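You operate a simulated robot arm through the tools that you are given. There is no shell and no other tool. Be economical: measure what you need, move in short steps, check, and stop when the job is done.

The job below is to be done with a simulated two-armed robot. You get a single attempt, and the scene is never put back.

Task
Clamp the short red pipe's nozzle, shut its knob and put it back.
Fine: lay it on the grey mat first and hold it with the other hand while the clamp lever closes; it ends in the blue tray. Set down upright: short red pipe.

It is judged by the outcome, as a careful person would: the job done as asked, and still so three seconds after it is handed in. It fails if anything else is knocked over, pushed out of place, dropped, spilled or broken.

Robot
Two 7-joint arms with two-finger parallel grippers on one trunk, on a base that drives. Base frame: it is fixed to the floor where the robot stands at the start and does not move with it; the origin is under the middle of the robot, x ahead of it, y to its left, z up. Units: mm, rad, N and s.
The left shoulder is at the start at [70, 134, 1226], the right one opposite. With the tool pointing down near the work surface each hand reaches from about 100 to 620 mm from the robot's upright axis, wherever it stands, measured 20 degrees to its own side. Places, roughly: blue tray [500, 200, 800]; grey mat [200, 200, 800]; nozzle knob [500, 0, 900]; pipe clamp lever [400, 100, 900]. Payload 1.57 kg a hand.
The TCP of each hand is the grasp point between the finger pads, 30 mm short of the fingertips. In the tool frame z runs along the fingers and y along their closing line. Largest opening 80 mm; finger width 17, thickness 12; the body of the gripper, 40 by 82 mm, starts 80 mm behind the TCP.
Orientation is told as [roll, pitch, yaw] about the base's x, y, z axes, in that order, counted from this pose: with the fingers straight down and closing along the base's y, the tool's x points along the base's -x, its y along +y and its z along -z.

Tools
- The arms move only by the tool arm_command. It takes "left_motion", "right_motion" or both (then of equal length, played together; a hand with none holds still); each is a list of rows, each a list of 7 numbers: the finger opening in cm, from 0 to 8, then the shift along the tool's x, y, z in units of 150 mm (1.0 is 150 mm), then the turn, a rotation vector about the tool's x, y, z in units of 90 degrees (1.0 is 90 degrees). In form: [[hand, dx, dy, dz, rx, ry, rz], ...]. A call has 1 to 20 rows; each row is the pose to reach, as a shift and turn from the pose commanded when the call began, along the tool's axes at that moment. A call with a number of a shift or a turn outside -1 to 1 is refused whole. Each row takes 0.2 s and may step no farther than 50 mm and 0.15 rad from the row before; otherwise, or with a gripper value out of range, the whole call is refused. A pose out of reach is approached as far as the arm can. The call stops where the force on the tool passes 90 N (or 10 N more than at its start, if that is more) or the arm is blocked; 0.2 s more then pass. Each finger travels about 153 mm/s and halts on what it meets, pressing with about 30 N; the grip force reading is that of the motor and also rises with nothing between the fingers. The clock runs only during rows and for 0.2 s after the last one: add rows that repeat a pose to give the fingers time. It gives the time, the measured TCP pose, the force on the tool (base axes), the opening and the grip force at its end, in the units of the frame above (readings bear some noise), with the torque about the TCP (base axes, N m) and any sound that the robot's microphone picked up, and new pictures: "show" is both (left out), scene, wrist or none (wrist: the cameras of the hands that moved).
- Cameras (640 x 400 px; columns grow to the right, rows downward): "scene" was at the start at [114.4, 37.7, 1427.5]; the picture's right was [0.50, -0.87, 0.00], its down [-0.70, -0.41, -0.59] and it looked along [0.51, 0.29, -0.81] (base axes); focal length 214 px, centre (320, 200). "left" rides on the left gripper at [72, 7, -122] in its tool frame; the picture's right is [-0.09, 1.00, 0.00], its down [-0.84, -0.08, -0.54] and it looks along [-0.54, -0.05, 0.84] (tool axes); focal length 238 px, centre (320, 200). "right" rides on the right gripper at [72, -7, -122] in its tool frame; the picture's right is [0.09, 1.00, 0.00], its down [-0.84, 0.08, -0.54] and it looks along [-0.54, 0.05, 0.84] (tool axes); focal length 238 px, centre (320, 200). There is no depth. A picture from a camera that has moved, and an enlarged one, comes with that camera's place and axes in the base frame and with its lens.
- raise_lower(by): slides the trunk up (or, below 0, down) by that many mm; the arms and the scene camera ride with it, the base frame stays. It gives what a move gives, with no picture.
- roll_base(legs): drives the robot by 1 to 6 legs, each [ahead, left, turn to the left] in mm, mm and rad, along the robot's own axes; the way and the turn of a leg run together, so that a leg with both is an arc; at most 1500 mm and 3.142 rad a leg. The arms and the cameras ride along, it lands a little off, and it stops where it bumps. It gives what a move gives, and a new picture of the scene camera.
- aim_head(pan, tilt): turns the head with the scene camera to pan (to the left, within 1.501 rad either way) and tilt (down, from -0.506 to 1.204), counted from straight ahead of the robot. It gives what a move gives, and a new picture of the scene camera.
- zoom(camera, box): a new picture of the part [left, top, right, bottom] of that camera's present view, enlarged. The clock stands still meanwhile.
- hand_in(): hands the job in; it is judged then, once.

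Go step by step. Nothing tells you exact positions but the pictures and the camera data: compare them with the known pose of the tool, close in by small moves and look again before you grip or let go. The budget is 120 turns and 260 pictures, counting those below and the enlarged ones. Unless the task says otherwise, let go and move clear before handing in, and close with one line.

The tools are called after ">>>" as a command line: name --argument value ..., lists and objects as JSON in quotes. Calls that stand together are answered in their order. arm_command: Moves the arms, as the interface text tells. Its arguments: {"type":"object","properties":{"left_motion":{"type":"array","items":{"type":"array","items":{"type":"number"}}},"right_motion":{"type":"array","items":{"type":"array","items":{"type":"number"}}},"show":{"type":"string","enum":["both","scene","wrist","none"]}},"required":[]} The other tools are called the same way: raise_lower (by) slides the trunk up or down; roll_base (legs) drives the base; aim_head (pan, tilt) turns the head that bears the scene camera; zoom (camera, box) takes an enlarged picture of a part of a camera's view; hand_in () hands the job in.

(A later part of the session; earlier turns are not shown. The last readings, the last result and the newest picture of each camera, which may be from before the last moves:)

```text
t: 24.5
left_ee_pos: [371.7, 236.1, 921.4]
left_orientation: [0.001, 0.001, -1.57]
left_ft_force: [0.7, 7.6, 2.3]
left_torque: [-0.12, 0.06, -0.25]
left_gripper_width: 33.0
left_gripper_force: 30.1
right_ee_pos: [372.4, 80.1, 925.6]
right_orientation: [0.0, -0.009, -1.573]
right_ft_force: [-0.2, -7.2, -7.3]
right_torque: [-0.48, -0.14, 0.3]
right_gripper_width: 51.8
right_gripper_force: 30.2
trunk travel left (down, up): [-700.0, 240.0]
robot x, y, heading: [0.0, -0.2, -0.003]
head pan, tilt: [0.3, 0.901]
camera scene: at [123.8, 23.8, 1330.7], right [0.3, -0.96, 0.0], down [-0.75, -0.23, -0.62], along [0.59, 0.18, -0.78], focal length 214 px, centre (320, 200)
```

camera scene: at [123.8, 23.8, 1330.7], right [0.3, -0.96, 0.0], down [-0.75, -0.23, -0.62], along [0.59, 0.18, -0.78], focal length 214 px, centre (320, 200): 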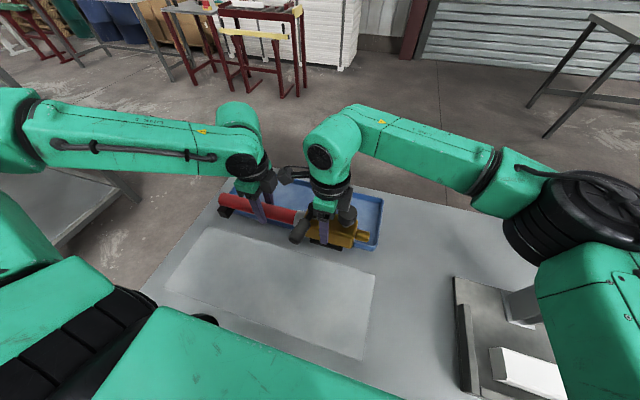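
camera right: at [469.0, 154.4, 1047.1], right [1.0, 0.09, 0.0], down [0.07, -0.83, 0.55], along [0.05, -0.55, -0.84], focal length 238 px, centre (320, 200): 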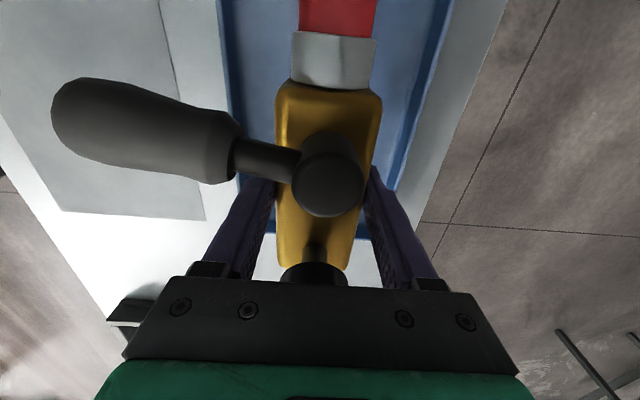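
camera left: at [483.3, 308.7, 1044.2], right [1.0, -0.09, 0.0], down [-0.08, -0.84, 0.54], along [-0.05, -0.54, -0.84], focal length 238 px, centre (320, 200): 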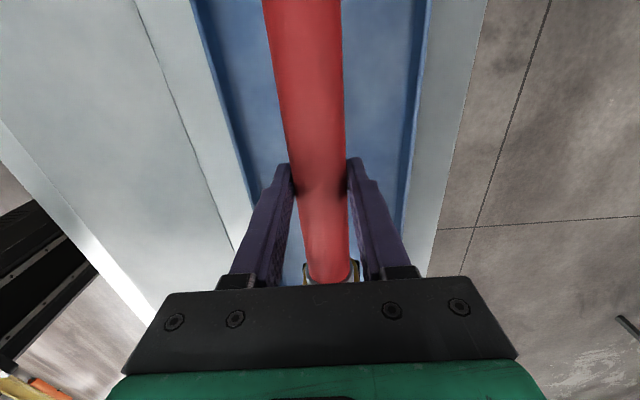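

>>> arm_command --left_motion '[[0.5, 0, -0.08, 0, 0, 0, 0], [0.5, 0, -0.18, 0, 0, 0, 0], [0.5, 0, -0.28, 0, 0, 0, 0], [0.5, 0, -0.38, 0, 0, 0, 0], [0.5, 0, -0.48, 0, 0, 0, 0], [0.5, 0, -0.58, 0, 0, 0, 0], [0.5, 0, -0.64, 0, 0, 0, 0], [0.5, 0, -0.667, 0, 0, 0, 0]]' --right_motion '[[2, 0, -0.08, 0, 0, 0, 0], [2, 0, -0.18, 0, 0, 0, 0], [2, 0, -0.28, 0, 0, 0, 0], [2, 0, -0.38, 0, 0, 0, 0], [2, 0, -0.48, 0, 0, 0, 0], [2, 0, -0.58, 0, 0, 0, 0], [2, 0, -0.64, 0, 0, 0, 0], [2, 0, -0.667, 0, 0, 0, 0]]' --show "scene"

```text
t: 26.3
left_ee_pos: [331.1, 241.4, 928.3]
left_orientation: [-0.005, -0.003, -1.573]
left_ft_force: [-18.2, -15.7, -8.8]
left_torque: [0.31, 0.0, -0.9]
left_gripper_width: 41.5
left_gripper_force: 29.7
left hand out of reach, approached as far as the arm can: row 4, 5, 6, 7, 8
right_ee_pos: [271.4, 82.3, 928.0]
right_orientation: [0.002, -0.004, -1.573]
right_ft_force: [18.6, 15.3, 2.7]
right_torque: [0.67, -0.4, -1.11]
right_gripper_width: 61.1
right_gripper_force: 29.8
trunk travel left (down, up): [-700.0, 240.0]
robot x, y, heading: [-0.3, 2.0, -0.0]
head pan, tilt: [0.3, 0.901]
camera scene: at [123.6, 23.9, 1330.8], right [0.3, -0.96, 0.0], down [-0.75, -0.23, -0.62], along [0.59, 0.18, -0.78], focal length 214 px, centre (320, 200)
```

scene: 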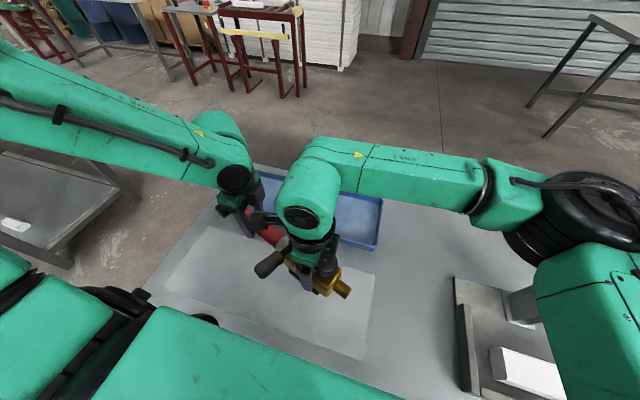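

The left hand hit a reach limit at x≈331, so the pipe yawed in the grips. I'll bring the right hand back level with it, then back the base up instead.

>>> arm_command --right_motion '[[2, 0, 0.08, 0, 0, 0, 0], [2, 0, 0.16, 0, 0, 0, 0], [2, 0, 0.24, 0, 0, 0, 0], [2, 0, 0.32, 0, 0, 0, 0], [2, 0, 0.4, 0, 0, 0, 0], [2, 0, 0.4, 0, 0, 0, 0]]' --show "both"

>>> zoom --camera "left" --box '[160, 0, 480, 300]'

>>> zoom --camera "scene" --box '[200, 160, 400, 300]'

```text
t: 27.7
left_ee_pos: [332.5, 241.6, 928.2]
left_orientation: [-0.002, -0.002, -1.572]
left_ft_force: [0.7, -1.4, 0.1]
left_torque: [-0.37, -0.03, -0.32]
left_gripper_width: 32.7
left_gripper_force: 29.8
right_ee_pos: [331.3, 80.6, 925.0]
right_orientation: [0.001, -0.007, -1.571]
right_ft_force: [-1.3, 0.7, -6.5]
right_torque: [0.15, -0.05, 0.47]
right_gripper_width: 51.8
right_gripper_force: 30.1
trunk travel left (down, up): [-700.0, 240.0]
robot x, y, heading: [0.1, -2.2, -0.002]
head pan, tilt: [0.3, 0.901]
camera scene: at [123.8, 23.8, 1330.7], right [0.3, -0.96, 0.0], down [-0.75, -0.23, -0.62], along [0.59, 0.18, -0.78], focal length 214 px, centre (320, 200)
camera right: at [323.6, 155.2, 1047.5], right [1.0, 0.09, 0.0], down [0.08, -0.83, 0.55], along [0.05, -0.55, -0.84], focal length 238 px, centre (320, 200)
```

scene: 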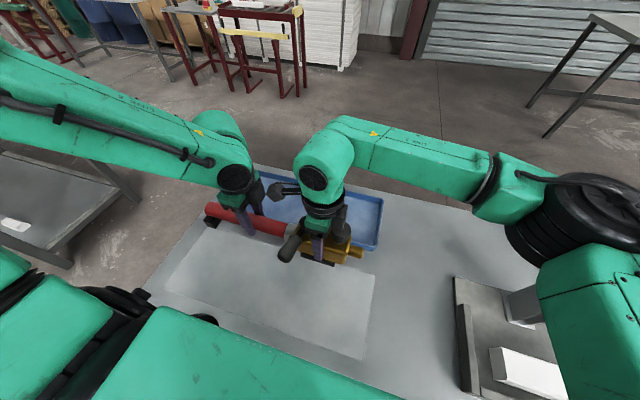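
right: 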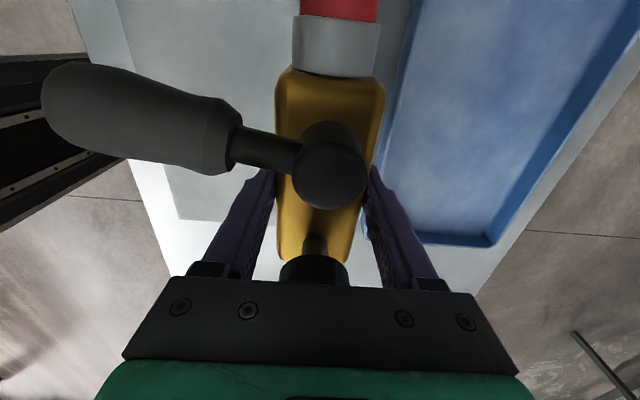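

```text
1.33 times, centred on (320, 150) of left
camera zoom: at [338.1, 314.6, 1050.3], right [1.0, -0.09, 0.0], down [-0.08, -0.84, 0.54], along [-0.05, -0.54, -0.84], focal length 318 px, centre (320, 267)
```

zoom: 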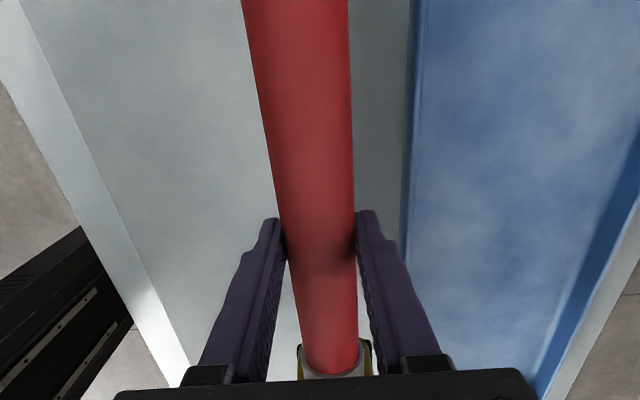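

```text
2.86 times, centred on (300, 230) of scene
camera zoom: at [123.8, 23.8, 1330.7], right [0.3, -0.96, 0.0], down [-0.75, -0.23, -0.62], along [0.59, 0.18, -0.78], focal length 613 px, centre (377, 114)
```

zoom: 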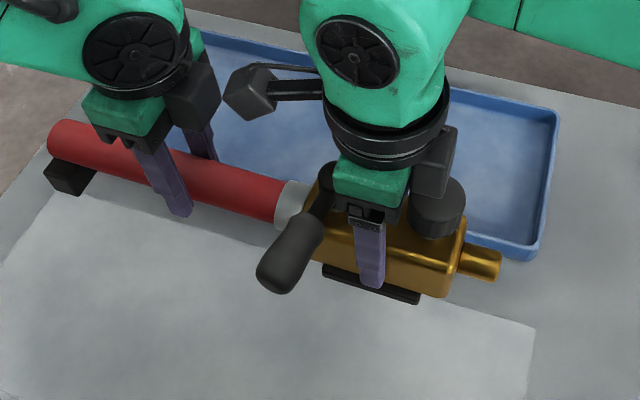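

Aligned again. Now back the base 75 mm so both hands ride over the mat.

>>> roll_base --legs '[[-75, 0, 0]]'

>>> zoom --camera "scene" --box '[200, 160, 400, 300]'

```text
t: 28.8
left_ee_pos: [258.6, 241.0, 928.3]
left_orientation: [-0.004, -0.002, -1.57]
left_ft_force: [4.4, -5.8, 1.2]
left_torque: [-0.14, -0.07, 0.23]
left_gripper_width: 32.9
left_gripper_force: 29.8
right_ee_pos: [258.7, 80.9, 924.6]
right_orientation: [0.002, -0.007, -1.571]
right_ft_force: [-3.9, 6.3, -6.2]
right_torque: [-0.29, -0.05, 0.43]
right_gripper_width: 51.8
right_gripper_force: 29.8
trunk travel left (down, up): [-700.0, 240.0]
robot x, y, heading: [-76.0, -1.4, -0.002]
head pan, tilt: [0.3, 0.901]
camera scene: at [51.4, 23.7, 1330.5], right [0.29, -0.96, 0.0], down [-0.75, -0.23, -0.62], along [0.59, 0.18, -0.79], focal length 214 px, centre (320, 200)
```

scene: 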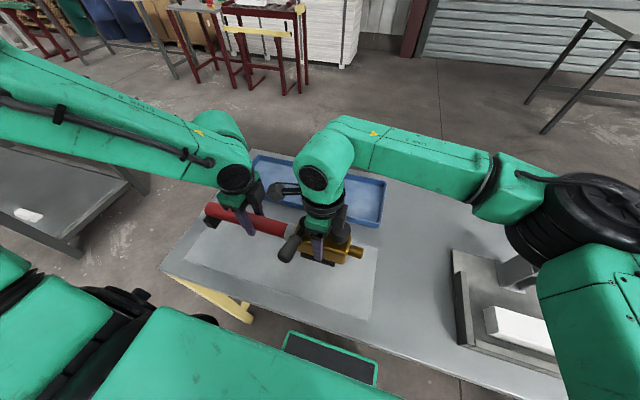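

```text
2.86 times, centred on (300, 230) of scene
camera zoom: at [51.4, 23.7, 1330.5], right [0.29, -0.96, 0.0], down [-0.75, -0.23, -0.62], along [0.59, 0.18, -0.79], focal length 613 px, centre (377, 114)
```

zoom: 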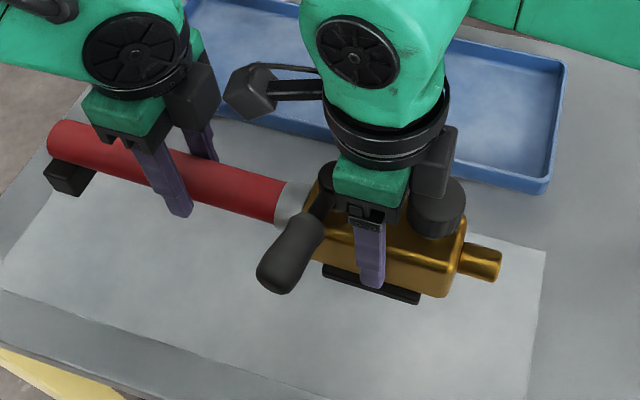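

Over the mat now (x≈259, y 0–363, mat y −50 to 415). Lowering both hands together.

>>> arm_command --left_motion '[[0.5, 0, 0, 0.07, 0, 0, 0], [0.5, 0, 0, 0.14, 0, 0, 0], [0.5, 0, 0, 0.21, 0, 0, 0], [0.5, 0, 0, 0.28, 0, 0, 0], [0.5, 0, 0, 0.34, 0, 0, 0], [0.5, 0, 0, 0.38, 0, 0, 0], [0.5, 0, 0, 0.38, 0, 0, 0]]' --right_motion '[[2, 0, 0, 0.07, 0, 0, 0], [2, 0, 0, 0.14, 0, 0, 0], [2, 0, 0, 0.21, 0, 0, 0], [2, 0, 0, 0.28, 0, 0, 0], [2, 0, 0, 0.34, 0, 0, 0], [2, 0, 0, 0.38, 0, 0, 0], [2, 0, 0, 0.38, 0, 0, 0]]' --show "scene"

>>> zoom --camera "scene" --box '[190, 170, 390, 310]'

```text
t: 30.4
left_ee_pos: [259.9, 242.1, 871.8]
left_orientation: [-0.003, -0.006, -1.572]
left_ft_force: [-6.2, -20.3, -1.7]
left_torque: [-0.39, 0.1, -0.57]
left_gripper_width: 33.4
left_gripper_force: 30.3
left hand out of reach, approached as far as the arm can: row 4
right_ee_pos: [257.3, 79.3, 869.3]
right_orientation: [-0.001, -0.005, -1.573]
right_ft_force: [6.7, 19.5, -3.4]
right_torque: [0.39, -0.15, -0.49]
right_gripper_width: 51.8
right_gripper_force: 29.9
trunk travel left (down, up): [-700.0, 240.0]
robot x, y, heading: [-73.4, -3.0, 0.001]
head pan, tilt: [0.3, 0.901]
camera scene: at [49.6, 23.7, 1330.7], right [0.3, -0.96, 0.0], down [-0.75, -0.23, -0.62], along [0.59, 0.18, -0.78], focal length 214 px, centre (320, 200)
```

scene: 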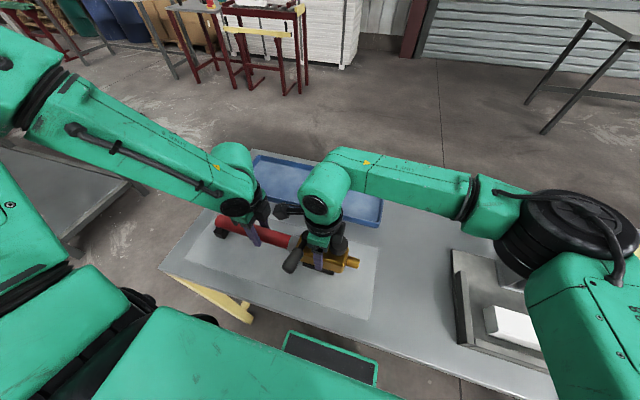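

```text
2.86 times, centred on (290, 240) of scene
camera zoom: at [49.6, 23.7, 1330.7], right [0.3, -0.96, 0.0], down [-0.75, -0.23, -0.62], along [0.59, 0.18, -0.78], focal length 613 px, centre (406, 86)
```

zoom: 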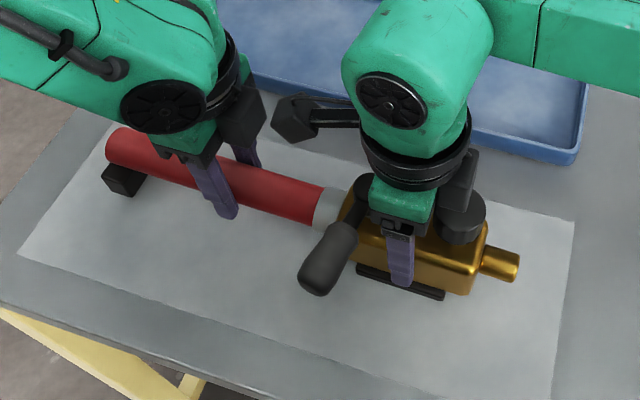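

Near contact; I'll lower a few more mm.

>>> arm_command --left_motion '[[0.5, 0, 0, 0.015, 0, 0, 0], [0.5, 0, 0, 0.03, 0, 0, 0], [0.5, 0, 0, 0.03, 0, 0, 0]]' --right_motion '[[2, 0, 0, 0.015, 0, 0, 0], [2, 0, 0, 0.03, 0, 0, 0], [2, 0, 0, 0.03, 0, 0, 0]]' --show "none"

>>> arm_command --left_motion '[[0.5, 0, 0, 0.01, 0, 0, 0], [0.5, 0, 0, 0.02, 0, 0, 0], [0.5, 0, 0, 0.02, 0, 0, 0]]' --right_motion '[[2, 0, 0, 0.01, 0, 0, 0], [2, 0, 0, 0.02, 0, 0, 0], [2, 0, 0, 0.02, 0, 0, 0]]' --show "none"

```text
t: 31.2
left_ee_pos: [258.3, 243.1, 867.0]
left_orientation: [-0.005, -0.001, -1.571]
left_ft_force: [-2.6, -10.9, -9.0]
left_torque: [0.2, -0.03, -0.32]
left_gripper_width: 33.1
left_gripper_force: 30.5
right_ee_pos: [258.5, 81.3, 864.2]
right_orientation: [0.001, -0.007, -1.572]
right_ft_force: [3.4, 11.9, 2.5]
right_torque: [0.88, -0.07, -0.2]
right_gripper_width: 51.9
right_gripper_force: 30.0
trunk travel left (down, up): [-700.0, 240.0]
robot x, y, heading: [-74.5, -0.5, -0.001]
head pan, tilt: [0.3, 0.901]
```

```text
t: 32.0
left_ee_pos: [258.5, 242.5, 863.3]
left_orientation: [-0.006, -0.001, -1.573]
left_ft_force: [-2.8, -8.4, -7.6]
left_torque: [0.06, 0.01, -0.53]
left_gripper_width: 33.2
left_gripper_force: 30.5
right_ee_pos: [257.7, 80.7, 861.4]
right_orientation: [0.0, -0.007, -1.572]
right_ft_force: [2.6, 8.8, 1.7]
right_torque: [0.75, -0.09, 0.06]
right_gripper_width: 51.9
right_gripper_force: 29.8
trunk travel left (down, up): [-700.0, 240.0]
robot x, y, heading: [-72.7, 1.0, -0.001]
head pan, tilt: [0.3, 0.901]
```

>>> arm_command --left_motion '[[0.5, 0, 0, 0.01, 0, 0, 0], [0.5, 0, 0, 0.02, 0, 0, 0], [0.5, 0, 0, 0.02, 0, 0, 0]]' --right_motion '[[2, 0, 0, 0.01, 0, 0, 0], [2, 0, 0, 0.02, 0, 0, 0], [2, 0, 0, 0.02, 0, 0, 0]]' --show "none"

>>> zoom --camera "scene" --box '[200, 190, 370, 290]'

```text
t: 32.8
left_ee_pos: [256.8, 242.6, 860.4]
left_orientation: [-0.005, -0.001, -1.57]
left_ft_force: [-1.9, 1.8, -1.5]
left_torque: [-0.86, 0.26, -0.5]
left_gripper_width: 33.2
left_gripper_force: 29.8
right_ee_pos: [257.8, 81.1, 858.6]
right_orientation: [0.001, -0.008, -1.573]
right_ft_force: [6.5, 2.9, 24.1]
right_torque: [-0.08, 0.29, 0.13]
right_gripper_width: 51.2
right_gripper_force: 29.4
trunk travel left (down, up): [-700.0, 240.0]
robot x, y, heading: [-75.5, 3.4, -0.002]
head pan, tilt: [0.3, 0.901]
```

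```text
3.76 times, centred on (285, 240) of scene
camera zoom: at [47.8, 24.1, 1331.1], right [0.3, -0.96, 0.0], down [-0.75, -0.23, -0.62], along [0.59, 0.18, -0.78], focal length 807 px, centre (452, 49)
```

zoom: 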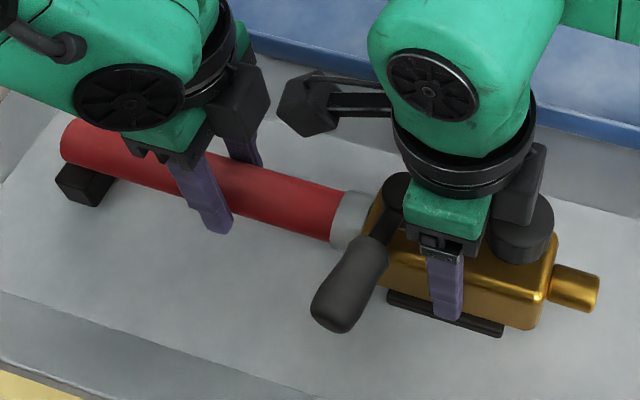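

The body is touching the mat (24 N). I'll release the right hand, then briefly open the left so the pipe settles, and regrip.

>>> arm_command --right_motion '[[5.5, 0, 0, 0, 0, 0, 0], [6.5, 0, 0, 0, 0, 0, 0], [8, 0, 0, 0, 0, 0, 0], [8, 0, 0, 0, 0, 0, 0]]' --show "none"

>>> arm_command --left_motion '[[3.6, 0, 0, 0, 0, 0, 0], [4, 0, 0, 0, 0, 0, 0], [4, 0, 0, 0, 0, 0, 0], [2, 0, 0, 0, 0, 0, 0], [0.5, 0, 0, 0, 0, 0, 0]]' --show "none"

>>> arm_command --right_motion '[[8, 0, 0, -0.2, 0, 0, 0], [8, 0, 0, -0.4, 0, 0, 0], [8, 0, 0, -0.6, 0, 0, 0], [8, 0, 0, -0.6, 0, 0, 0]]' --show "both"

>>> zoom --camera "scene" --box '[200, 190, 370, 290]'

```text
t: 33.8
left_ee_pos: [257.4, 242.4, 861.9]
left_orientation: [-0.005, -0.001, -1.57]
left_ft_force: [1.0, -0.2, -4.3]
left_torque: [0.3, -0.06, 0.11]
left_gripper_width: 33.1
left_gripper_force: 29.9
right_ee_pos: [257.4, 79.6, 858.2]
right_orientation: [0.002, -0.007, -1.573]
right_ft_force: [-0.1, -1.4, 0.9]
right_torque: [0.0, 0.02, -0.02]
right_gripper_width: 80.0
right_gripper_force: 0.1
trunk travel left (down, up): [-700.0, 240.0]
robot x, y, heading: [-73.4, -0.7, -0.001]
head pan, tilt: [0.3, 0.901]
```

```text
t: 35.0
left_ee_pos: [259.1, 241.4, 862.7]
left_orientation: [-0.004, -0.002, -1.57]
left_ft_force: [1.6, -0.8, 0.6]
left_torque: [-0.1, 0.0, 0.25]
left_gripper_width: 33.2
left_gripper_force: 30.1
right_ee_pos: [257.2, 80.4, 858.5]
right_orientation: [0.002, -0.007, -1.572]
right_ft_force: [-0.2, -0.4, 0.0]
right_torque: [-0.02, -0.05, -0.02]
right_gripper_width: 79.8
right_gripper_force: 0.0
trunk travel left (down, up): [-700.0, 240.0]
robot x, y, heading: [-78.1, 1.4, 0.001]
head pan, tilt: [0.3, 0.901]
```

```text
t: 36.0
left_ee_pos: [257.6, 241.1, 861.1]
left_orientation: [-0.003, -0.001, -1.573]
left_ft_force: [1.1, -0.9, 1.6]
left_torque: [0.0, -0.01, 0.27]
left_gripper_width: 33.2
left_gripper_force: 29.8
right_ee_pos: [256.9, 79.6, 949.0]
right_orientation: [0.002, -0.006, -1.571]
right_ft_force: [1.6, -1.2, -0.1]
right_torque: [-0.03, 0.03, 0.02]
right_gripper_width: 79.9
right_gripper_force: 0.1
trunk travel left (down, up): [-700.0, 240.0]
robot x, y, heading: [-77.1, 3.4, -0.001]
head pan, tilt: [0.3, 0.901]
camera scene: at [49.0, 23.4, 1330.8], right [0.3, -0.96, 0.0], down [-0.75, -0.23, -0.62], along [0.59, 0.18, -0.78], focal length 214 px, centre (320, 200)
camera right: at [249.9, 154.7, 1070.6], right [1.0, 0.09, 0.0], down [0.08, -0.83, 0.55], along [0.05, -0.55, -0.84], focal length 238 px, centre (320, 200)
```

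scene: 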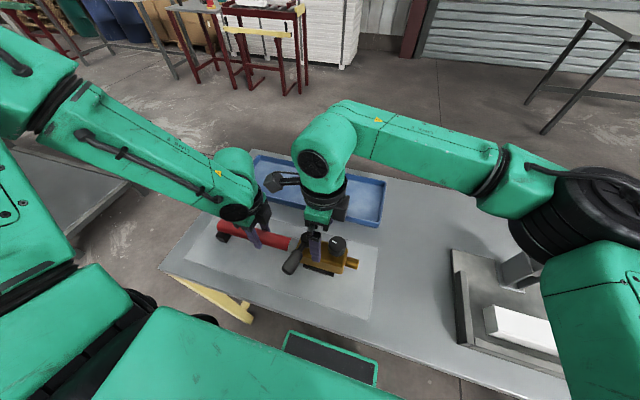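
right: 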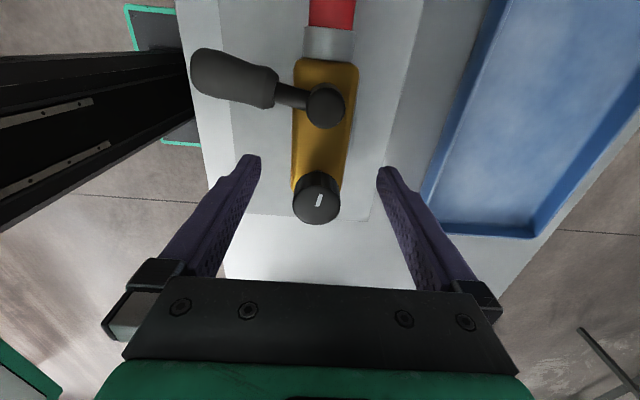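

```text
3.76 times, centred on (285, 240) of scene
camera zoom: at [49.0, 23.4, 1330.8], right [0.3, -0.96, 0.0], down [-0.75, -0.23, -0.62], along [0.59, 0.18, -0.78], focal length 807 px, centre (452, 49)
```

zoom: 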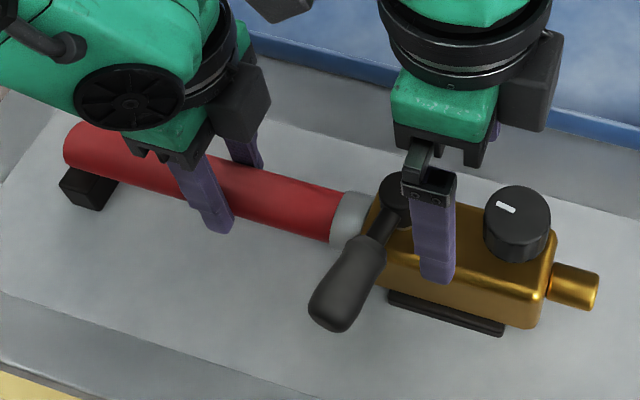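

The pipe sits on the mat: hub ≈ (258, 118), knob ≈ (256, 54), handle pointing −x. I'll move the left grip out to y≈300 for room, and turn the right hand to yaw 0 with closed fingers beside the handle.

>>> arm_command --left_motion '[[5, 0, 0, 0, 0, 0, 0], [6, 0, 0, 0, 0, 0, 0], [6, 0.15, 0, 0, 0, 0, 0], [6, 0.3, 0, 0, 0, 0, 0], [6, 0.39, 0, 0, 0, 0, 0], [6, 0.39, 0, 0, 0, 0, 0], [4, 0.39, 0, 0, 0, 0, 0], [1, 0.39, 0, 0, 0, 0, 0], [0.5, 0.39, 0, 0, 0, 0, 0]]' --show "wrist"

>>> arm_command --right_motion '[[6, 0, 0, -0.15, 0, 0, 0], [4, 0, 0, -0.28, 0, 0, -0.08], [2, 0, -0.04, -0.28, 0, 0, -0.17], [0, 0, -0.09, -0.28, 0, 0, -0.26], [0, 0, -0.14, -0.28, 0, 0, -0.35], [0, 0, -0.19, -0.28, 0, 0, -0.44], [0, 0, -0.24, -0.28, 0, 0, -0.53], [0, 0, -0.3, -0.28, 0, 0, -0.62], [0, 0, -0.35, -0.28, 0, 0, -0.71], [0, 0, -0.4, -0.28, 0, 0, -0.8], [0, 0.03, -0.45, -0.28, 0, 0, -0.88], [0, 0.05, -0.45, -0.28, 0, 0, -0.95], [0, 0.05, -0.45, -0.28, 0, 0, -1.0]]' --show "both"

```text
t: 38.0
left_ee_pos: [257.7, 300.3, 863.2]
left_orientation: [0.0, -0.001, -1.57]
left_ft_force: [1.1, 0.3, 1.8]
left_torque: [0.0, -0.01, 0.42]
left_gripper_width: 33.2
left_gripper_force: 29.6
right_ee_pos: [257.6, 81.1, 948.6]
right_orientation: [0.001, -0.006, -1.572]
right_ft_force: [0.0, 0.5, -0.7]
right_torque: [0.0, 0.02, 0.03]
right_gripper_width: 79.9
right_gripper_force: 0.1
trunk travel left (down, up): [-700.0, 240.0]
robot x, y, heading: [-73.8, 1.4, -0.006]
head pan, tilt: [0.3, 0.901]
camera left: at [263.5, 373.2, 983.6], right [1.0, -0.09, 0.0], down [-0.08, -0.84, 0.54], along [-0.05, -0.54, -0.84], focal length 238 px, centre (320, 200)
```

left: 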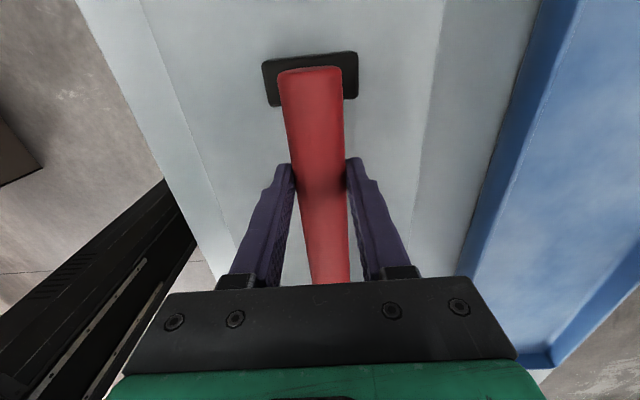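

```text
t: 40.8
left_ee_pos: [257.6, 299.7, 862.9]
left_orientation: [-0.001, -0.001, -1.573]
left_ft_force: [0.3, 0.8, 4.1]
left_torque: [-0.03, 0.01, 0.1]
left_gripper_width: 33.0
left_gripper_force: 29.7
right_ee_pos: [188.8, 90.1, 990.9]
right_orientation: [-0.008, -0.001, 0.0]
right_ft_force: [-0.3, -0.2, 0.2]
right_torque: [0.01, 0.02, 0.01]
right_gripper_width: 0.1
right_gripper_force: 21.0
trunk travel left (down, up): [-700.0, 240.0]
robot x, y, heading: [-72.5, 4.6, -0.003]
head pan, tilt: [0.3, 0.901]
camera scene: at [48.9, 23.3, 1330.8], right [0.3, -0.96, 0.0], down [-0.75, -0.23, -0.62], along [0.59, 0.18, -0.78], focal length 214 px, centre (320, 200)
camera right: at [116.0, 84.6, 1112.8], right [-0.09, 1.0, -0.01], down [0.84, 0.08, 0.54], along [0.54, 0.04, -0.84], focal length 238 px, centre (320, 200)
```

scene: 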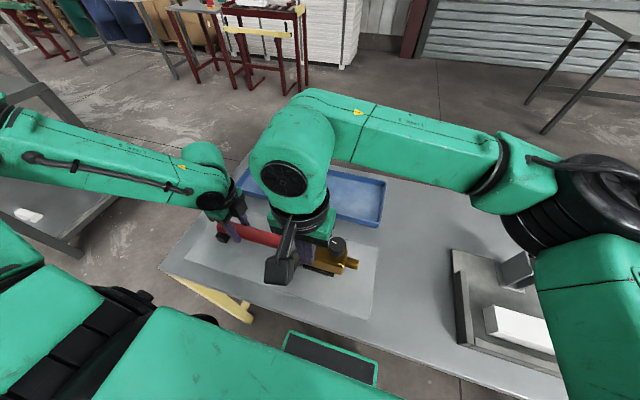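
right: 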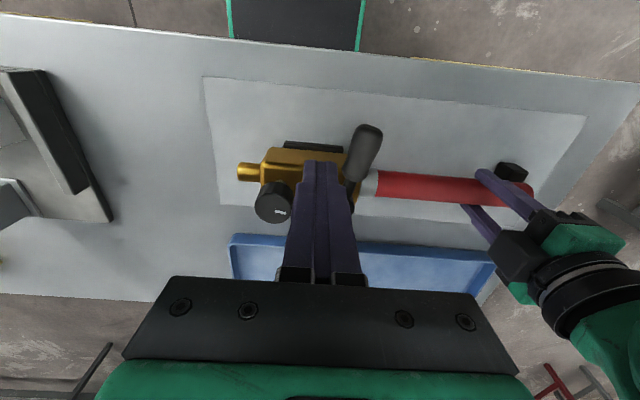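

Lowering the closed fingers beside the handle.

>>> arm_command --right_motion '[[0, 0, -0.02, 0.16, 0, 0, 0], [0, 0, -0.02, 0.32, 0, 0, 0], [0, 0, -0.02, 0.487, 0, 0, 0], [0, 0, -0.02, 0.487, 0, 0, 0]]' --show "both"

>>> zoom --camera "scene" --box '[200, 190, 370, 290]'

>>> zoom --camera "right" --box '[220, 40, 460, 220]'

```text
t: 41.8
left_ee_pos: [257.3, 300.3, 861.6]
left_orientation: [-0.002, -0.003, -1.572]
left_ft_force: [1.2, 0.0, 3.3]
left_torque: [0.06, 0.0, 0.12]
left_gripper_width: 32.9
left_gripper_force: 30.0
right_ee_pos: [189.0, 84.7, 916.3]
right_orientation: [-0.007, -0.001, -0.002]
right_ft_force: [0.2, -0.4, 0.2]
right_torque: [0.02, -0.01, 0.02]
right_gripper_width: 0.0
right_gripper_force: 21.4
trunk travel left (down, up): [-700.0, 240.0]
robot x, y, heading: [-74.9, -0.5, -0.0]
head pan, tilt: [0.3, 0.901]
camera scene: at [48.9, 23.3, 1330.8], right [0.3, -0.96, 0.0], down [-0.75, -0.23, -0.62], along [0.59, 0.18, -0.78], focal length 214 px, centre (320, 200)
camera right: at [115.4, 80.6, 1039.2], right [-0.09, 1.0, -0.01], down [0.84, 0.08, 0.54], along [0.54, 0.04, -0.84], focal length 238 px, centre (320, 200)
```

scene: 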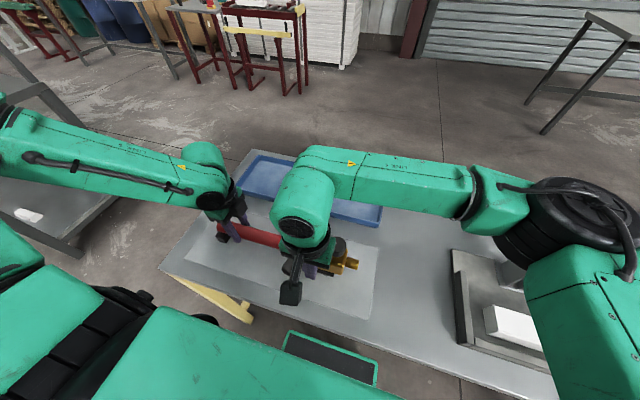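
right: 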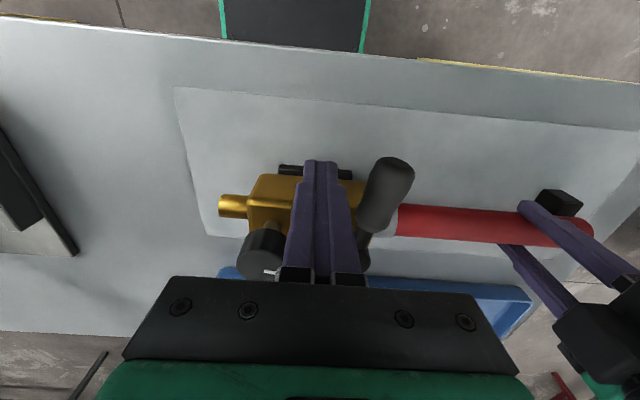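

```text
3.76 times, centred on (285, 240) of scene
camera zoom: at [48.9, 23.3, 1330.8], right [0.3, -0.96, 0.0], down [-0.75, -0.23, -0.62], along [0.59, 0.18, -0.78], focal length 807 px, centre (452, 49)
```

zoom: 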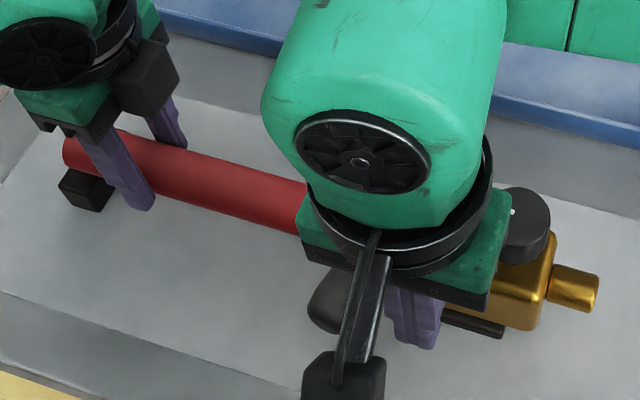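

```text
2.22 times, centred on (340, 130) of right
camera zoom: at [115.4, 80.6, 1039.2], right [-0.09, 1.0, -0.01], down [0.84, 0.08, 0.54], along [0.54, 0.04, -0.84], focal length 530 px, centre (276, 356)
```

zoom: 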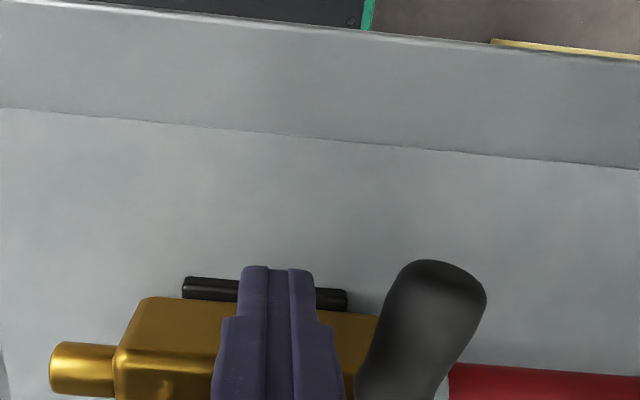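

Fingers are beside the handle. First part of the swing, pushing toward +y.

>>> arm_command --right_motion '[[0, 0, 0.06, 0, 0, 0, 0], [0, 0, 0.12, 0, 0, 0, 0], [0, 0, 0.17, 0, 0, 0, 0], [0, 0, 0.21, 0, 0, 0, 0], [0, 0, 0.25, 0, 0, 0, 0], [0, 0, 0.29, 0, 0, 0, 0]]' --show "wrist"

```text
t: 43.2
left_ee_pos: [256.6, 300.9, 861.3]
left_orientation: [-0.001, -0.002, -1.573]
left_ft_force: [0.2, 5.5, 0.9]
left_torque: [0.8, 0.05, -0.32]
left_gripper_width: 33.2
left_gripper_force: 30.1
right_ee_pos: [190.4, 129.1, 916.8]
right_orientation: [-0.005, 0.0, -0.001]
right_ft_force: [-0.7, -2.3, -0.7]
right_torque: [-0.01, 0.0, -0.01]
right_gripper_width: 0.0
right_gripper_force: 21.6
trunk travel left (down, up): [-700.0, 240.0]
robot x, y, heading: [-73.8, 1.0, 0.001]
head pan, tilt: [0.3, 0.901]
camera right: at [117.0, 124.7, 1039.1], right [-0.09, 1.0, -0.01], down [0.84, 0.08, 0.54], along [0.54, 0.04, -0.84], focal length 238 px, centre (320, 200)
```

right: 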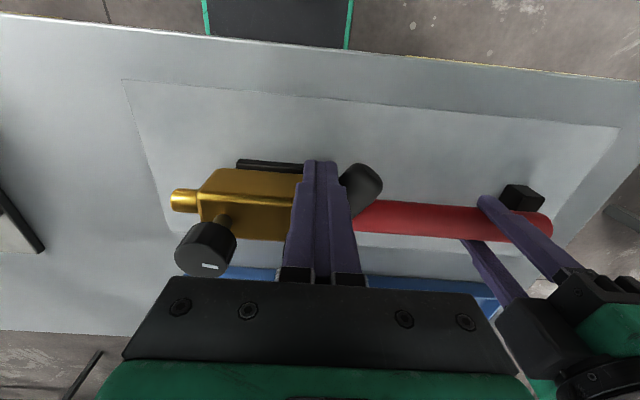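

The lever turns freely with little force. Continue along the arc.

>>> arm_command --right_motion '[[0, -0.02, 0.08, 0, 0, 0, 0], [0, -0.047, 0.153, 0, 0, 0, 0], [0, -0.093, 0.213, 0, 0, 0, 0], [0, -0.147, 0.273, 0, 0, 0, 0], [0, -0.213, 0.32, 0, 0, 0, 0]]' --show "wrist"

>>> zoom --camera "right" --box '[200, 120, 520, 300]'

>>> zoom --camera "left" --box '[160, 0, 480, 300]'

```text
t: 44.4
left_ee_pos: [257.9, 301.1, 862.5]
left_orientation: [0.0, -0.003, -1.571]
left_ft_force: [0.8, 2.1, 1.0]
left_torque: [0.39, -0.03, 0.27]
left_gripper_width: 33.5
left_gripper_force: 29.8
right_ee_pos: [222.1, 176.5, 917.9]
right_orientation: [-0.005, -0.002, 0.0]
right_ft_force: [-1.8, -1.8, -1.2]
right_torque: [-0.03, 0.01, -0.03]
right_gripper_width: 0.0
right_gripper_force: 21.1
trunk travel left (down, up): [-700.0, 240.0]
robot x, y, heading: [-75.2, -1.7, -0.0]
head pan, tilt: [0.3, 0.901]
camera right: at [148.7, 172.3, 1039.3], right [-0.09, 1.0, -0.01], down [0.84, 0.08, 0.54], along [0.54, 0.04, -0.84], focal length 238 px, centre (320, 200)
```

right: 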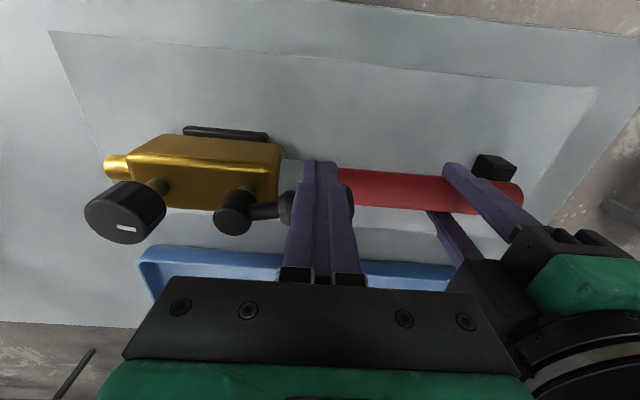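

```text
2.00 times, centred on (360, 210) of right
camera zoom: at [148.7, 172.3, 1039.3], right [-0.09, 1.0, -0.01], down [0.84, 0.08, 0.54], along [0.54, 0.04, -0.84], focal length 477 px, centre (240, 180)
```

zoom: 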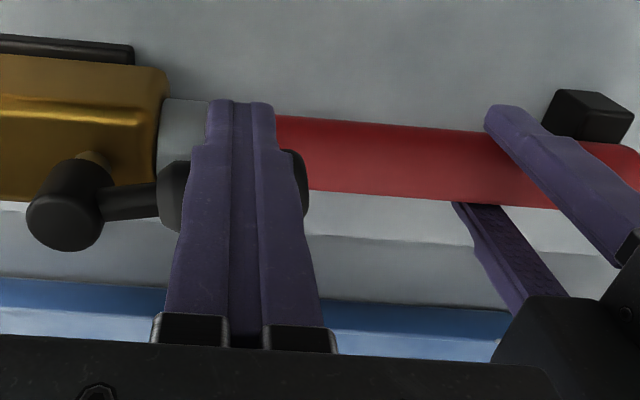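

```text
1.33 times, centred on (320, 150) of left
camera zoom: at [263.3, 373.1, 983.5], right [1.0, -0.09, 0.0], down [-0.08, -0.84, 0.54], along [-0.05, -0.54, -0.84], focal length 318 px, centre (320, 267)
```

zoom: 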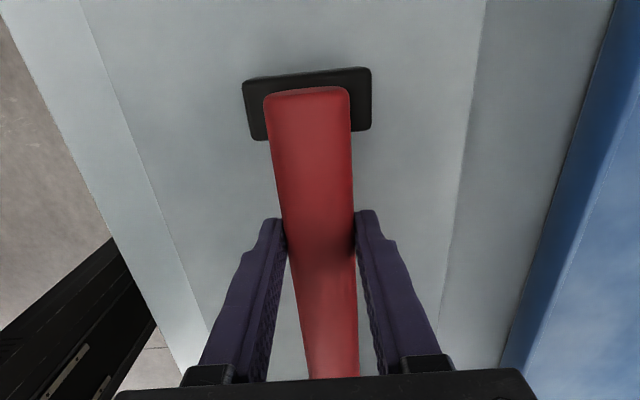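

Almost aligned. Push the last bit until it meets its stop.

>>> arm_command --right_motion '[[0, -0.03, 0.02, 0, 0, 0, 0], [0, -0.06, 0.035, 0, 0, 0, 0], [0, -0.09, 0.045, 0, 0, 0, 0]]' --show "none"

>>> zoom --camera "right" --box '[200, 120, 520, 300]'

```text
t: 45.2
left_ee_pos: [258.0, 300.6, 861.5]
left_orientation: [-0.001, -0.002, -1.571]
left_ft_force: [2.0, 0.5, 1.2]
left_torque: [-0.17, -0.02, 0.39]
left_gripper_width: 33.2
left_gripper_force: 30.0
right_ee_pos: [236.3, 182.5, 916.4]
right_orientation: [-0.008, -0.003, -0.001]
right_ft_force: [0.5, 0.6, -0.4]
right_torque: [0.01, 0.03, 0.0]
right_gripper_width: 0.0
right_gripper_force: 21.3
trunk travel left (down, up): [-700.0, 240.0]
robot x, y, heading: [-71.6, 1.9, 0.004]
head pan, tilt: [0.3, 0.901]
```

```text
2.00 times, centred on (360, 210) of right
camera zoom: at [162.0, 178.9, 1038.6], right [-0.09, 1.0, -0.01], down [0.84, 0.08, 0.54], along [0.54, 0.04, -0.84], focal length 477 px, centre (240, 180)
```

zoom: 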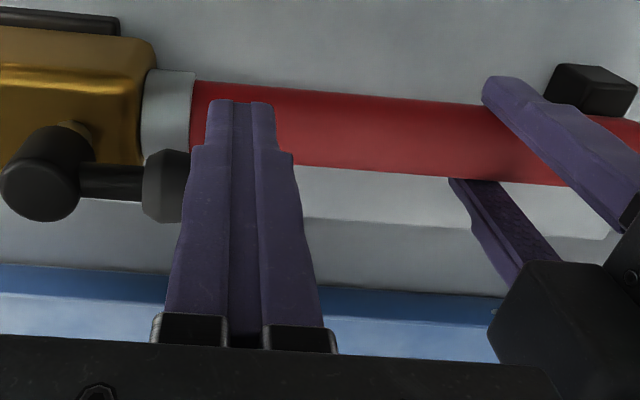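

>>> arm_command --right_motion '[[0, -0.025, 0, 0, 0, 0, 0], [0, -0.05, 0, 0, 0, 0, 0], [0, -0.05, 0, 0, 0, 0, 0]]' --show "none"

>>> zoom --camera "right" --box '[200, 120, 520, 300]'

```text
t: 46.0
left_ee_pos: [258.2, 299.6, 862.9]
left_orientation: [0.0, -0.001, -1.57]
left_ft_force: [9.4, 3.0, -0.1]
left_torque: [0.23, 0.1, 0.78]
left_gripper_width: 33.3
left_gripper_force: 29.4
right_ee_pos: [241.3, 184.1, 918.1]
right_orientation: [-0.006, 0.0, -0.001]
right_ft_force: [-11.7, -3.0, 7.9]
right_torque: [-0.08, 0.17, -0.02]
right_gripper_width: 0.1
right_gripper_force: 21.1
trunk travel left (down, up): [-700.0, 240.0]
robot x, y, heading: [-71.9, 1.2, 0.002]
head pan, tilt: [0.3, 0.901]
```

```text
2.00 times, centred on (360, 210) of right
camera zoom: at [167.8, 178.7, 1040.3], right [-0.09, 1.0, -0.01], down [0.84, 0.08, 0.54], along [0.54, 0.04, -0.84], focal length 477 px, centre (240, 180)
```

zoom: 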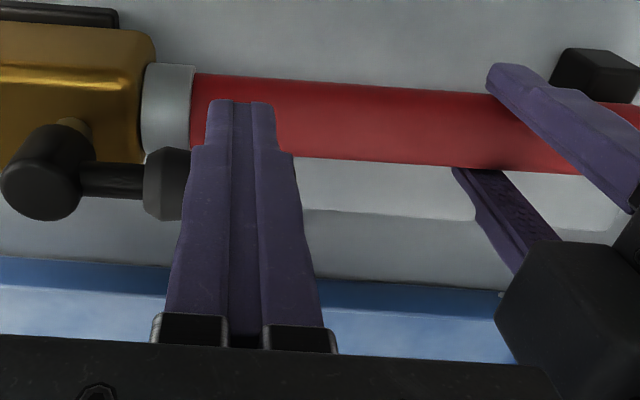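

It met a firm stop (≈12 N) with the handle parallel to the pipe. Back off, rise and look.

>>> arm_command --right_motion '[[0, 0.05, 0, 0, 0, 0, 0], [0, 0.15, 0, 0, 0, 0, 0], [0, 0.15, -0.1, -0.2, 0, 0, 0], [0, 0.15, -0.3, -0.45, 0, 0, 0], [0, 0.15, -0.5, -0.7, 0, 0, 0], [0, 0.15, -0.7, -0.7, 0, 0, 0]]' --show "wrist"

>>> zoom --camera "right" --box '[200, 80, 520, 280]'

>>> zoom --camera "scene" --box '[200, 190, 370, 290]'

```text
t: 47.4
left_ee_pos: [257.4, 300.0, 862.2]
left_orientation: [-0.002, -0.001, -1.571]
left_ft_force: [-0.3, -0.5, 0.1]
left_torque: [0.18, -0.13, 0.27]
left_gripper_width: 33.4
left_gripper_force: 30.3
right_ee_pos: [219.3, 78.1, 1021.9]
right_orientation: [-0.004, -0.002, -0.001]
right_ft_force: [-0.2, -0.8, 0.1]
right_torque: [0.01, 0.01, 0.0]
right_gripper_width: 0.0
right_gripper_force: 21.5
trunk travel left (down, up): [-700.0, 240.0]
robot x, y, heading: [-76.6, -1.4, -0.0]
head pan, tilt: [0.3, 0.901]
camera right: at [146.9, 73.4, 1143.8], right [-0.09, 1.0, -0.01], down [0.84, 0.08, 0.54], along [0.54, 0.04, -0.84], focal length 238 px, centre (320, 200)
```

right: 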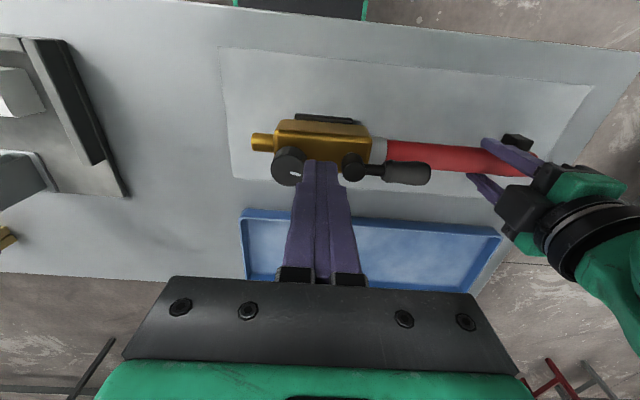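

```text
2.00 times, centred on (360, 180) of right
camera zoom: at [146.9, 73.4, 1143.8], right [-0.09, 1.0, -0.01], down [0.84, 0.08, 0.54], along [0.54, 0.04, -0.84], focal length 477 px, centre (240, 240)
```

zoom: 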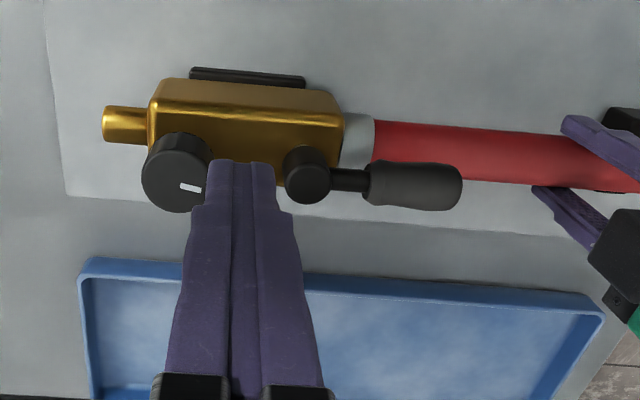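

```text
3.76 times, centred on (285, 240) of scene
camera zoom: at [49.3, 22.4, 1330.7], right [0.3, -0.96, 0.0], down [-0.75, -0.23, -0.62], along [0.59, 0.18, -0.78], focal length 807 px, centre (452, 49)
```

zoom: 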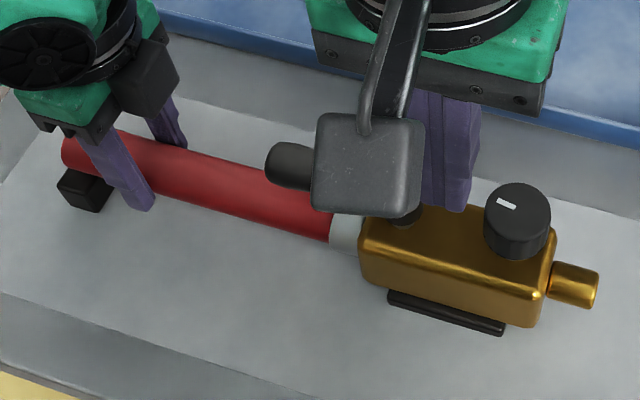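

The lever is shut and stays along the pipe. Next is the knob at about (259, 50): I'll bring the right hand above it with a 55 mm opening.

>>> arm_command --right_motion '[[3, -0.09, -0.06, 0, 0, 0, 0], [5.5, -0.18, -0.12, 0, 0, 0, 0], [5.5, -0.265, -0.187, 0.15, 0, 0, 0], [5.5, -0.265, -0.187, 0.3, 0, 0, 0], [5.5, -0.265, -0.187, 0.4, 0, 0, 0], [5.5, -0.265, -0.187, 0.4, 0, 0, 0]]' --show "both"

>>> zoom --camera "right" --box '[200, 120, 440, 290]'

>>> zoom --camera "scene" --box '[260, 190, 390, 290]'

```text
t: 48.8
left_ee_pos: [257.1, 300.0, 861.8]
left_orientation: [-0.002, -0.004, -1.572]
left_ft_force: [0.9, -1.0, 0.2]
left_torque: [0.02, -0.12, 0.08]
left_gripper_width: 33.2
left_gripper_force: 29.7
right_ee_pos: [260.1, 50.4, 961.1]
right_orientation: [-0.007, -0.003, -0.002]
right_ft_force: [-0.5, -0.3, -0.2]
right_torque: [0.04, -0.01, -0.02]
right_gripper_width: 54.8
right_gripper_force: 0.1
trunk travel left (down, up): [-700.0, 240.0]
robot x, y, heading: [-73.8, -1.2, -0.004]
head pan, tilt: [0.3, 0.901]
camera scene: at [49.3, 23.6, 1330.7], right [0.3, -0.96, 0.0], down [-0.75, -0.23, -0.62], along [0.59, 0.18, -0.78], focal length 214 px, centre (320, 200)
camera right: at [186.6, 46.4, 1083.9], right [-0.09, 1.0, -0.01], down [0.84, 0.08, 0.54], along [0.54, 0.04, -0.84], focal length 238 px, centre (320, 200)
```

scene: 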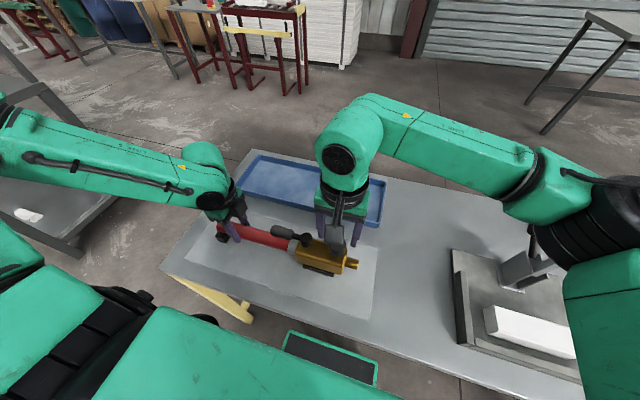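
right: 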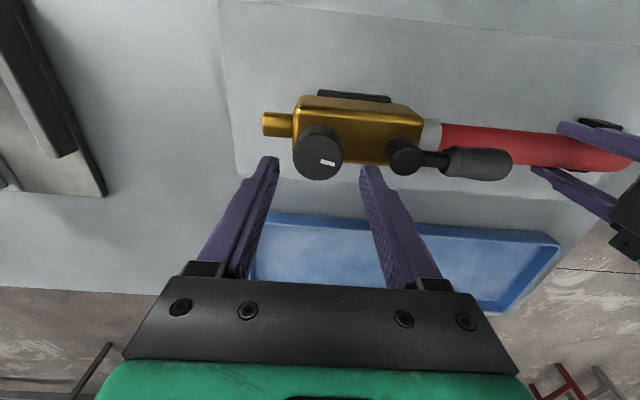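

```text
2.35 times, centred on (320, 205) of right
camera zoom: at [186.6, 46.4, 1083.9], right [-0.09, 1.0, -0.01], down [0.84, 0.08, 0.54], along [0.54, 0.04, -0.84], focal length 561 px, centre (320, 188)
```

zoom: 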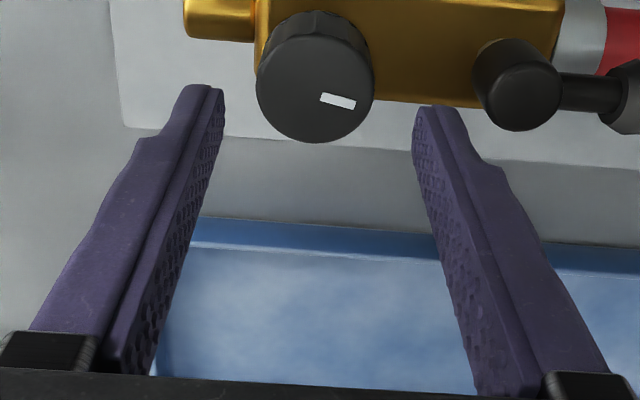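

```text
4.00 times, centred on (325, 240) of scene
camera zoom: at [49.3, 23.6, 1330.7], right [0.3, -0.96, 0.0], down [-0.75, -0.23, -0.62], along [0.59, 0.18, -0.78], focal length 858 px, centre (300, 40)
```

zoom: 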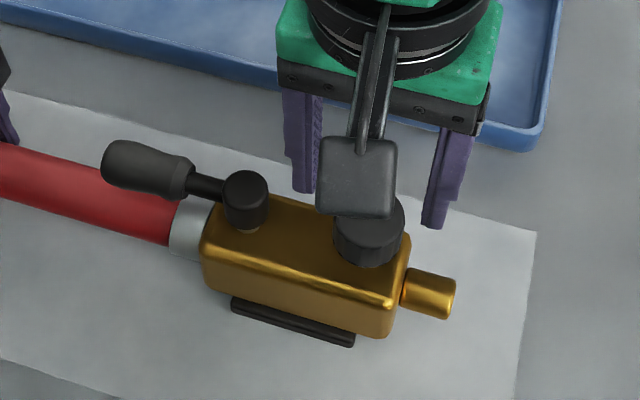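

Knob centre ≈ (257, 50), diameter ~38. I'll align, lower to z≈916 and close on it.

>>> arm_command --right_motion '[[5.5, 0.02, 0, 0.1, 0, 0, 0], [5.5, 0.02, 0, 0.2, 0, 0, 0], [5.5, 0.02, 0, 0.3, 0, 0, 0], [5.5, 0.02, 0, 0.3, 0, 0, 0]]' --show "wrist"

>>> zoom --camera "scene" --box '[260, 190, 390, 290]'

```text
t: 49.8
left_ee_pos: [257.8, 300.4, 862.1]
left_orientation: [0.0, -0.001, -1.573]
left_ft_force: [-0.4, -0.3, 1.0]
left_torque: [0.11, -0.07, 0.04]
left_gripper_width: 33.0
left_gripper_force: 29.8
right_ee_pos: [256.9, 49.3, 918.0]
right_orientation: [-0.006, 0.0, -0.002]
right_ft_force: [0.3, 1.5, -0.4]
right_torque: [0.0, -0.02, -0.03]
right_gripper_width: 55.1
right_gripper_force: 0.0
trunk travel left (down, up): [-700.0, 240.0]
robot x, y, heading: [-71.6, -2.1, 0.002]
head pan, tilt: [0.3, 0.901]
camera right: at [182.9, 45.1, 1039.8], right [-0.09, 1.0, -0.01], down [0.84, 0.08, 0.54], along [0.54, 0.04, -0.84], focal length 238 px, centre (320, 200)
```

right: 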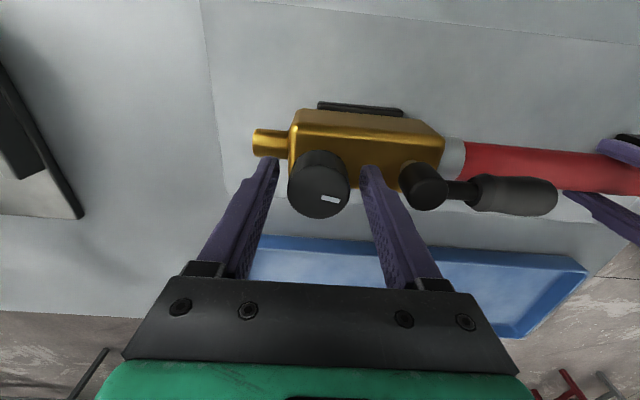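

```text
4.00 times, centred on (325, 240) of scene
camera zoom: at [49.1, 23.6, 1330.8], right [0.3, -0.96, 0.0], down [-0.75, -0.23, -0.62], along [0.59, 0.18, -0.78], focal length 858 px, centre (300, 40)
```

zoom: 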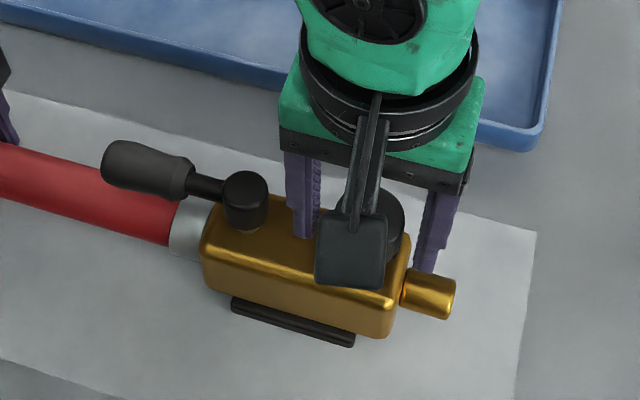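

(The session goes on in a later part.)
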